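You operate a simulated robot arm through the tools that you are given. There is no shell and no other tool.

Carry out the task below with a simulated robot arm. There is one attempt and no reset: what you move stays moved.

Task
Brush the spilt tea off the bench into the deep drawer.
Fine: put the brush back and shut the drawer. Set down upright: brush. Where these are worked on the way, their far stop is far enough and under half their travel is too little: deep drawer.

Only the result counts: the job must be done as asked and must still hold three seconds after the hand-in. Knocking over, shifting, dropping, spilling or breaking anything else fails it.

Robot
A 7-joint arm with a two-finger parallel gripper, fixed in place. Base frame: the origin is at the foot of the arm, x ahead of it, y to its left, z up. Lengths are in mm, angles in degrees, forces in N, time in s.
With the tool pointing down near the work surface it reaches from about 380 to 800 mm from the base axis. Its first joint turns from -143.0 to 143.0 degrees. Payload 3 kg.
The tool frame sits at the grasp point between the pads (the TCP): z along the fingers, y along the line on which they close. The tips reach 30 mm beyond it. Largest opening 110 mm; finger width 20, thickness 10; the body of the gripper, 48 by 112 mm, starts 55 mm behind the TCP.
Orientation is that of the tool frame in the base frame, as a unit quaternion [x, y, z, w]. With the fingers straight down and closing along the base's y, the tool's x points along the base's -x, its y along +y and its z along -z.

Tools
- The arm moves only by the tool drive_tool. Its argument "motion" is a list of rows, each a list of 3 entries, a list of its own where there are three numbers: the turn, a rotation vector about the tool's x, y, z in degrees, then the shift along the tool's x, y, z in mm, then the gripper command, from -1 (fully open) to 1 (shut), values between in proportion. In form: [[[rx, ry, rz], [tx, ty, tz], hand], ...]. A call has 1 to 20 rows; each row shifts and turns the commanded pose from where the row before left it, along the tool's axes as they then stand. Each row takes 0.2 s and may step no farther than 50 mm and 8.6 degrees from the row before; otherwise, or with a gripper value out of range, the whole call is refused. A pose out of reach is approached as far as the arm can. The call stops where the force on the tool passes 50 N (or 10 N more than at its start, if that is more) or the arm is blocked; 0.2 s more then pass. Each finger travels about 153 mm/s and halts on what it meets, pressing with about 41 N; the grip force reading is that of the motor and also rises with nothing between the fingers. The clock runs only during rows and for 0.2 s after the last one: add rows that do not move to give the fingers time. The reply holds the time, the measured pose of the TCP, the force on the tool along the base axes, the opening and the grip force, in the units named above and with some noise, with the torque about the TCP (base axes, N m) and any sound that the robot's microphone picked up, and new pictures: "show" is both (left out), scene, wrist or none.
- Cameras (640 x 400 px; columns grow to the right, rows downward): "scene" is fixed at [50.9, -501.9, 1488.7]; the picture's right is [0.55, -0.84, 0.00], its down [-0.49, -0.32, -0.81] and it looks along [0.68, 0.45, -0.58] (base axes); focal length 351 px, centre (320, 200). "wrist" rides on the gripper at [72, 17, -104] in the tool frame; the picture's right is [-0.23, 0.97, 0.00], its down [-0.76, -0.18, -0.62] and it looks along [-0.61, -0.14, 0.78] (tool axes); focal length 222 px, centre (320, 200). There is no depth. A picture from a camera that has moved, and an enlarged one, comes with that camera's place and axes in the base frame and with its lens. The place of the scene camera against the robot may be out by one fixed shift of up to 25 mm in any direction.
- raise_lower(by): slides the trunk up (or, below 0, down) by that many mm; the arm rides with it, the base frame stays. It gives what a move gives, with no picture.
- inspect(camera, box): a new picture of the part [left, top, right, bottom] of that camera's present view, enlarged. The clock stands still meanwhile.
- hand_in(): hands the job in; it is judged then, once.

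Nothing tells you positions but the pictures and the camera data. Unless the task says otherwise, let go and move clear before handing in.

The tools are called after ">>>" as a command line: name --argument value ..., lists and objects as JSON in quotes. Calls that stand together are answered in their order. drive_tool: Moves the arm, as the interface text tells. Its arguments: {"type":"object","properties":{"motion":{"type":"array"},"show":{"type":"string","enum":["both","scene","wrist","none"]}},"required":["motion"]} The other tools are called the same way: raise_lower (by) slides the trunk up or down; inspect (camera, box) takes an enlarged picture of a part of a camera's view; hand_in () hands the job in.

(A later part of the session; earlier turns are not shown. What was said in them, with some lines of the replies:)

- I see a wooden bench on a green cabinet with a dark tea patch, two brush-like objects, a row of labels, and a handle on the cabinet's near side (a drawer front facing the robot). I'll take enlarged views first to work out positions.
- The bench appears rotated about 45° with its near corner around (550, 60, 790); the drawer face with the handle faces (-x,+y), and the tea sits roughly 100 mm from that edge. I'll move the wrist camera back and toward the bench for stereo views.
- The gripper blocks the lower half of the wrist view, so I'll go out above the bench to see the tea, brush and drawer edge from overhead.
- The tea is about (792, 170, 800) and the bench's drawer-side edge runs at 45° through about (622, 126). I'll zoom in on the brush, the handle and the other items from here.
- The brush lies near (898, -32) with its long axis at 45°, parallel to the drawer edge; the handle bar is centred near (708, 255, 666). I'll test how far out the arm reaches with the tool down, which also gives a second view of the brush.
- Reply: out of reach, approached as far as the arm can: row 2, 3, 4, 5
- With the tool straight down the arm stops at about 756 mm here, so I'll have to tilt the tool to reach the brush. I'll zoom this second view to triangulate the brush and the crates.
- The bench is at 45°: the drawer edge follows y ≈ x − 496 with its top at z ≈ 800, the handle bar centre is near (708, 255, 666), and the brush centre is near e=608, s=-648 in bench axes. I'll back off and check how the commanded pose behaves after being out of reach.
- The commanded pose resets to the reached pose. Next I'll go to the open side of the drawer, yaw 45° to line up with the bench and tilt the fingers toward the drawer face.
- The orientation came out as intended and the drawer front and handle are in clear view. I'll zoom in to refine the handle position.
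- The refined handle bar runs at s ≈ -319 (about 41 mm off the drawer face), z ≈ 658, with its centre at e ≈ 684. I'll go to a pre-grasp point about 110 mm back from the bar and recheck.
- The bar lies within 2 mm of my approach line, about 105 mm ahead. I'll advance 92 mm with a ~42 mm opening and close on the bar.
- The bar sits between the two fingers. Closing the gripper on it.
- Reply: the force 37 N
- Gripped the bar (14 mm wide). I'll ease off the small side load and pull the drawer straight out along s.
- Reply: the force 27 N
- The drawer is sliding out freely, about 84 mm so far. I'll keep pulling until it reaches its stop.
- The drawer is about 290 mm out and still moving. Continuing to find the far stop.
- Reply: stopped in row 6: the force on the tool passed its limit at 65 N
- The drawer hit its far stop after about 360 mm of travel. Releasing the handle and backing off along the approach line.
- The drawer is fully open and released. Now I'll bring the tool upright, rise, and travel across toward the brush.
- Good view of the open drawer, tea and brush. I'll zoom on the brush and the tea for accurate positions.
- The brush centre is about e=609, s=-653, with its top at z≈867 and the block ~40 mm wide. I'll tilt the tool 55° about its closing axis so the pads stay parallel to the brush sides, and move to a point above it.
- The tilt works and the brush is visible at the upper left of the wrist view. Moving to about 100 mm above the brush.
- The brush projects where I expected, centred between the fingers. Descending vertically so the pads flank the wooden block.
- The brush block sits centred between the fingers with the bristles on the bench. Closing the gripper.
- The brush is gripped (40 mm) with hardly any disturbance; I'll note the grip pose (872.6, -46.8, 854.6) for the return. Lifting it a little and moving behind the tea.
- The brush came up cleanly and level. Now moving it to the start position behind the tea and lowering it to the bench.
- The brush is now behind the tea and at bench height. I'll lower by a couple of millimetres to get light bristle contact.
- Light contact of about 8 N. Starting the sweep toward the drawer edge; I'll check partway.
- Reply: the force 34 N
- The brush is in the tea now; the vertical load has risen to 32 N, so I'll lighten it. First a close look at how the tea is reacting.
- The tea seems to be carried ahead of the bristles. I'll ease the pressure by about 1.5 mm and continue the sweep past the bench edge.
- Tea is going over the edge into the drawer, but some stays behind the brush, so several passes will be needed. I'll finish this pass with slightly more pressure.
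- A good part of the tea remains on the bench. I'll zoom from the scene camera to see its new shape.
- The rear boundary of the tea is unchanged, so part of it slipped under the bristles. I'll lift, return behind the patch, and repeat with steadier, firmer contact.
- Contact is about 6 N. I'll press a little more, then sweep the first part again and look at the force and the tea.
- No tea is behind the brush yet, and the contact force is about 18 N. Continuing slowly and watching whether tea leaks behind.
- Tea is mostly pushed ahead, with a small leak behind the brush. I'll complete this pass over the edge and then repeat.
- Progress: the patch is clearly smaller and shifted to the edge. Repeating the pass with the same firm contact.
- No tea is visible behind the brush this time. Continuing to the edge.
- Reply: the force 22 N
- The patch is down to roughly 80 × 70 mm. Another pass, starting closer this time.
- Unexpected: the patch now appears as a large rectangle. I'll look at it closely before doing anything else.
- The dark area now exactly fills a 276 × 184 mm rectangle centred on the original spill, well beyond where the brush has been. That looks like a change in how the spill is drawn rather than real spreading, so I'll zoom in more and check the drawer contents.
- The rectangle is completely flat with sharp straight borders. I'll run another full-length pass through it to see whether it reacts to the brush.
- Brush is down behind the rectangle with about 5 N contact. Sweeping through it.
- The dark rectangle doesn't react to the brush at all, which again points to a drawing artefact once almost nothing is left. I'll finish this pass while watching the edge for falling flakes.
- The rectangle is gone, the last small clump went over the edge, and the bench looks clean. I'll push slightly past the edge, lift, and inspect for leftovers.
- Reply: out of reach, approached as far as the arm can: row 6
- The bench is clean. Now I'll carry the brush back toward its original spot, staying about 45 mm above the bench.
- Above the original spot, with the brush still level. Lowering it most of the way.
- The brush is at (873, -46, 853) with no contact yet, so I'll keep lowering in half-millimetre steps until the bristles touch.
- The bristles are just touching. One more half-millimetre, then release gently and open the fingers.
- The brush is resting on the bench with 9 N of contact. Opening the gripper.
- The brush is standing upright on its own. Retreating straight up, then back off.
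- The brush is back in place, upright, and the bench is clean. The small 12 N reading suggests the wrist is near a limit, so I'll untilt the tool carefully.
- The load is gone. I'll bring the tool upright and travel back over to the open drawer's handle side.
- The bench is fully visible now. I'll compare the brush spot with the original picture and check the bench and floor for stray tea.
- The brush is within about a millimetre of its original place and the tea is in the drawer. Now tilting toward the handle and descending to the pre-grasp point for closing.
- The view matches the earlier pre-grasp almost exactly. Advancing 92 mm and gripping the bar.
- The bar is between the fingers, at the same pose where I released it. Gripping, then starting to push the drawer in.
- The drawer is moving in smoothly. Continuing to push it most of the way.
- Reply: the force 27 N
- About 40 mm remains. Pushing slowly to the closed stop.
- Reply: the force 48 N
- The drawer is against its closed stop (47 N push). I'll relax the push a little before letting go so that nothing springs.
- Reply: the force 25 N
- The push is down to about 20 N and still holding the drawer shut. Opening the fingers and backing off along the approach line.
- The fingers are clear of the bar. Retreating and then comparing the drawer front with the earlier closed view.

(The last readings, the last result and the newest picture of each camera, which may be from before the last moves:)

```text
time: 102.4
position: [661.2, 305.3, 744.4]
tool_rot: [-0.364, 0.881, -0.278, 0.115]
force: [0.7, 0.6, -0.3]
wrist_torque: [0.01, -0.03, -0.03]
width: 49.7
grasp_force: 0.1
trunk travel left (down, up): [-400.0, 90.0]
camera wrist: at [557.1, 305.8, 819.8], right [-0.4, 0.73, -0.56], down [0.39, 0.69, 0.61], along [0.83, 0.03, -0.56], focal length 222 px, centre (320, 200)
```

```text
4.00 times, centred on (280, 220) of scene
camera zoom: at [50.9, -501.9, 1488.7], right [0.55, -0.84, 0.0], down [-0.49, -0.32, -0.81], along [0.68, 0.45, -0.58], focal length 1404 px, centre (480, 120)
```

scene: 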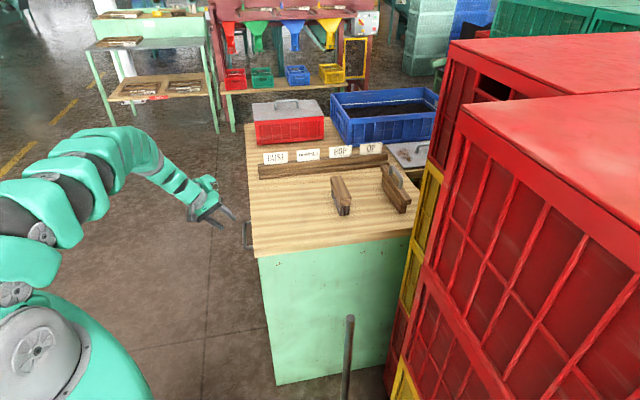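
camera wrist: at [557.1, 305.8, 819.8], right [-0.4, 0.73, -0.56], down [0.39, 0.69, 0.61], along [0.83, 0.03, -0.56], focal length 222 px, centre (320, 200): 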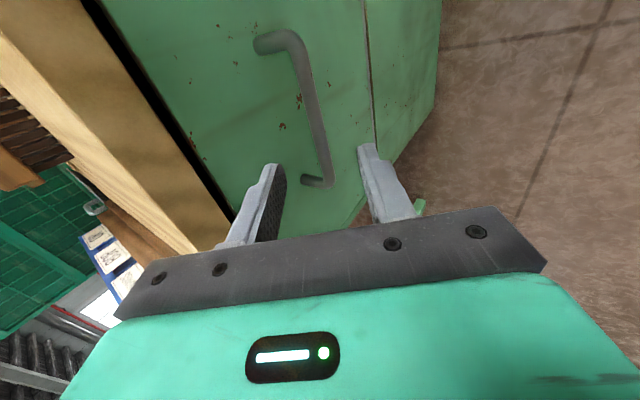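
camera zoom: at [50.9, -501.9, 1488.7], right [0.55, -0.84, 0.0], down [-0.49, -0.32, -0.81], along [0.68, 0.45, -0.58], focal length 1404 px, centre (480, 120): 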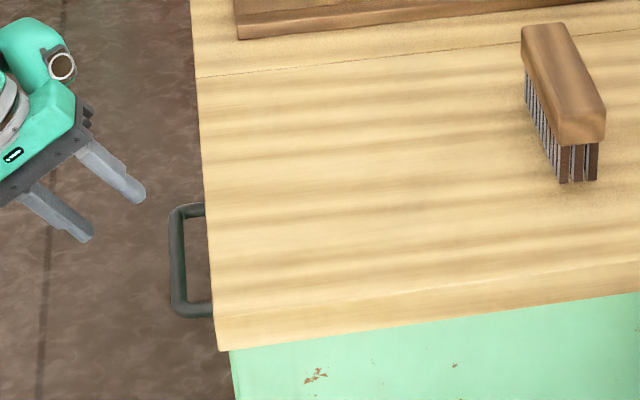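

The handle is at exactly its original closed position, the brush is upright in its place and the bench is clean. Backing well clear.

>>> drive_tool --motion '[[[0, 0, 0], [0, 0, -40], 0.0], [[0, 0, 0], [0, 0, -45], -0.3], [[0, 0, 0], [0, 0, -45], -0.5], [[0, 0, 0], [0, 0, -45], -0.5], [[0, 0, 0], [0, 0, -45], -0.5], [[0, 0, 0], [0, 0, 0], -0.5], [[0, 0, 0], [0, 0, 0], -0.5]]' --show "both"

>>> inspect --camera "scene" --box '[180, 80, 460, 270]'

>>> inspect --camera "wrist" --box '[80, 0, 460, 220]'

```text
time: 104.0
position: [572.4, 394.8, 924.7]
tool_rot: [-0.365, 0.881, -0.278, 0.114]
force: [0.8, -0.7, -0.1]
wrist_torque: [0.0, 0.0, -0.02]
width: 82.5
grasp_force: 0.1
trunk travel left (down, up): [-400.0, 90.0]
camera wrist: at [469.2, 394.0, 999.7], right [-0.4, 0.72, -0.56], down [0.39, 0.69, 0.61], along [0.83, 0.03, -0.56], focal length 222 px, centre (320, 200)
```

scene: 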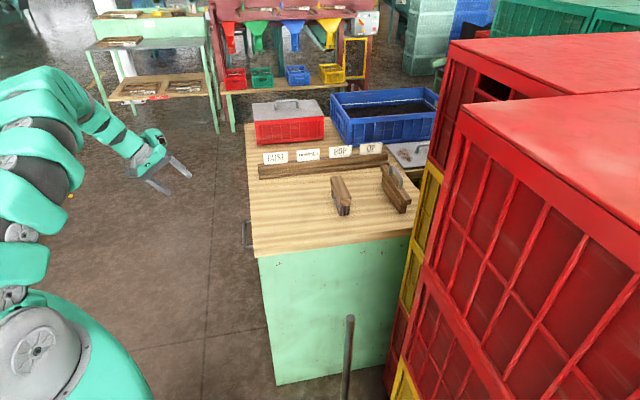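
wrist: 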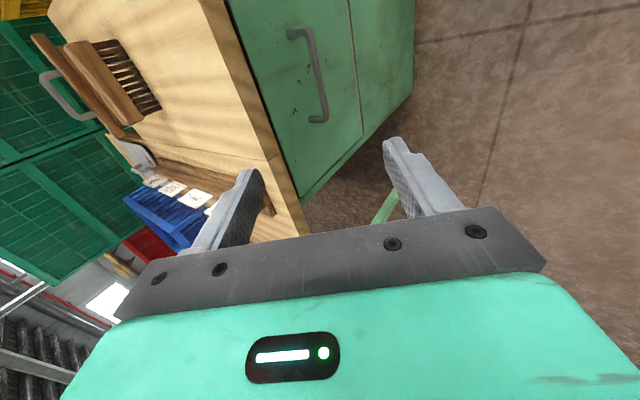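

```text
2.11 times, centred on (320, 175) of scene
camera zoom: at [50.9, -501.9, 1488.7], right [0.55, -0.84, 0.0], down [-0.49, -0.32, -0.81], along [0.68, 0.45, -0.58], focal length 739 px, centre (320, 253)
```

zoom: 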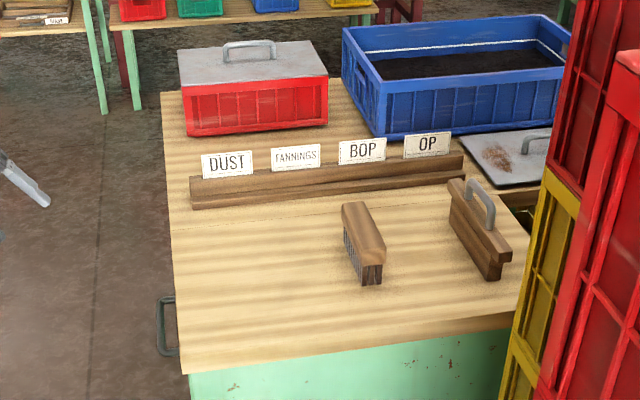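

```text
1.68 times, centred on (270, 110) of wrist
camera zoom: at [469.2, 394.0, 999.7], right [-0.4, 0.72, -0.56], down [0.39, 0.69, 0.61], along [0.83, 0.03, -0.56], focal length 374 px, centre (404, 352)
```

zoom: 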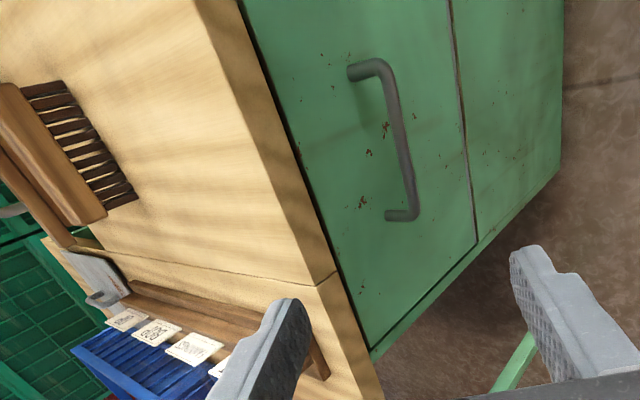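

The bench shows no tea, the brush stands upright in its original place, and the drawer is shut with the handle where it was. Nothing else on the bench looks disturbed and the arm is clear, so I'm handing in.

>>> hand_in

```text
The job is handed in.
```

I swept the spilt tea off the bench into the deep drawer, put the brush back and shut the drawer. I've handed the job in; the result hasn't come back yet.

- **Tea:** It took five passes of the brush, with the drawer pulled out to its far stop. The last pictures show a clean bench and no stray tea on the floor.
- **Odd picture:** After the fourth pass the spill briefly showed as a large, flat rectangle that didn't react to the brush. It vanished during the fifth pass, when a last small clump went over the edge. I took it for a display glitch.
- **Brush:** It stands upright on its bristles, within about a millimetre of where it started.
- **Drawer:** I pushed it back to its closed stop. The handle is at its original position in the pictures.

Nothing else on the bench looks moved, and the arm is clear with the gripper open.
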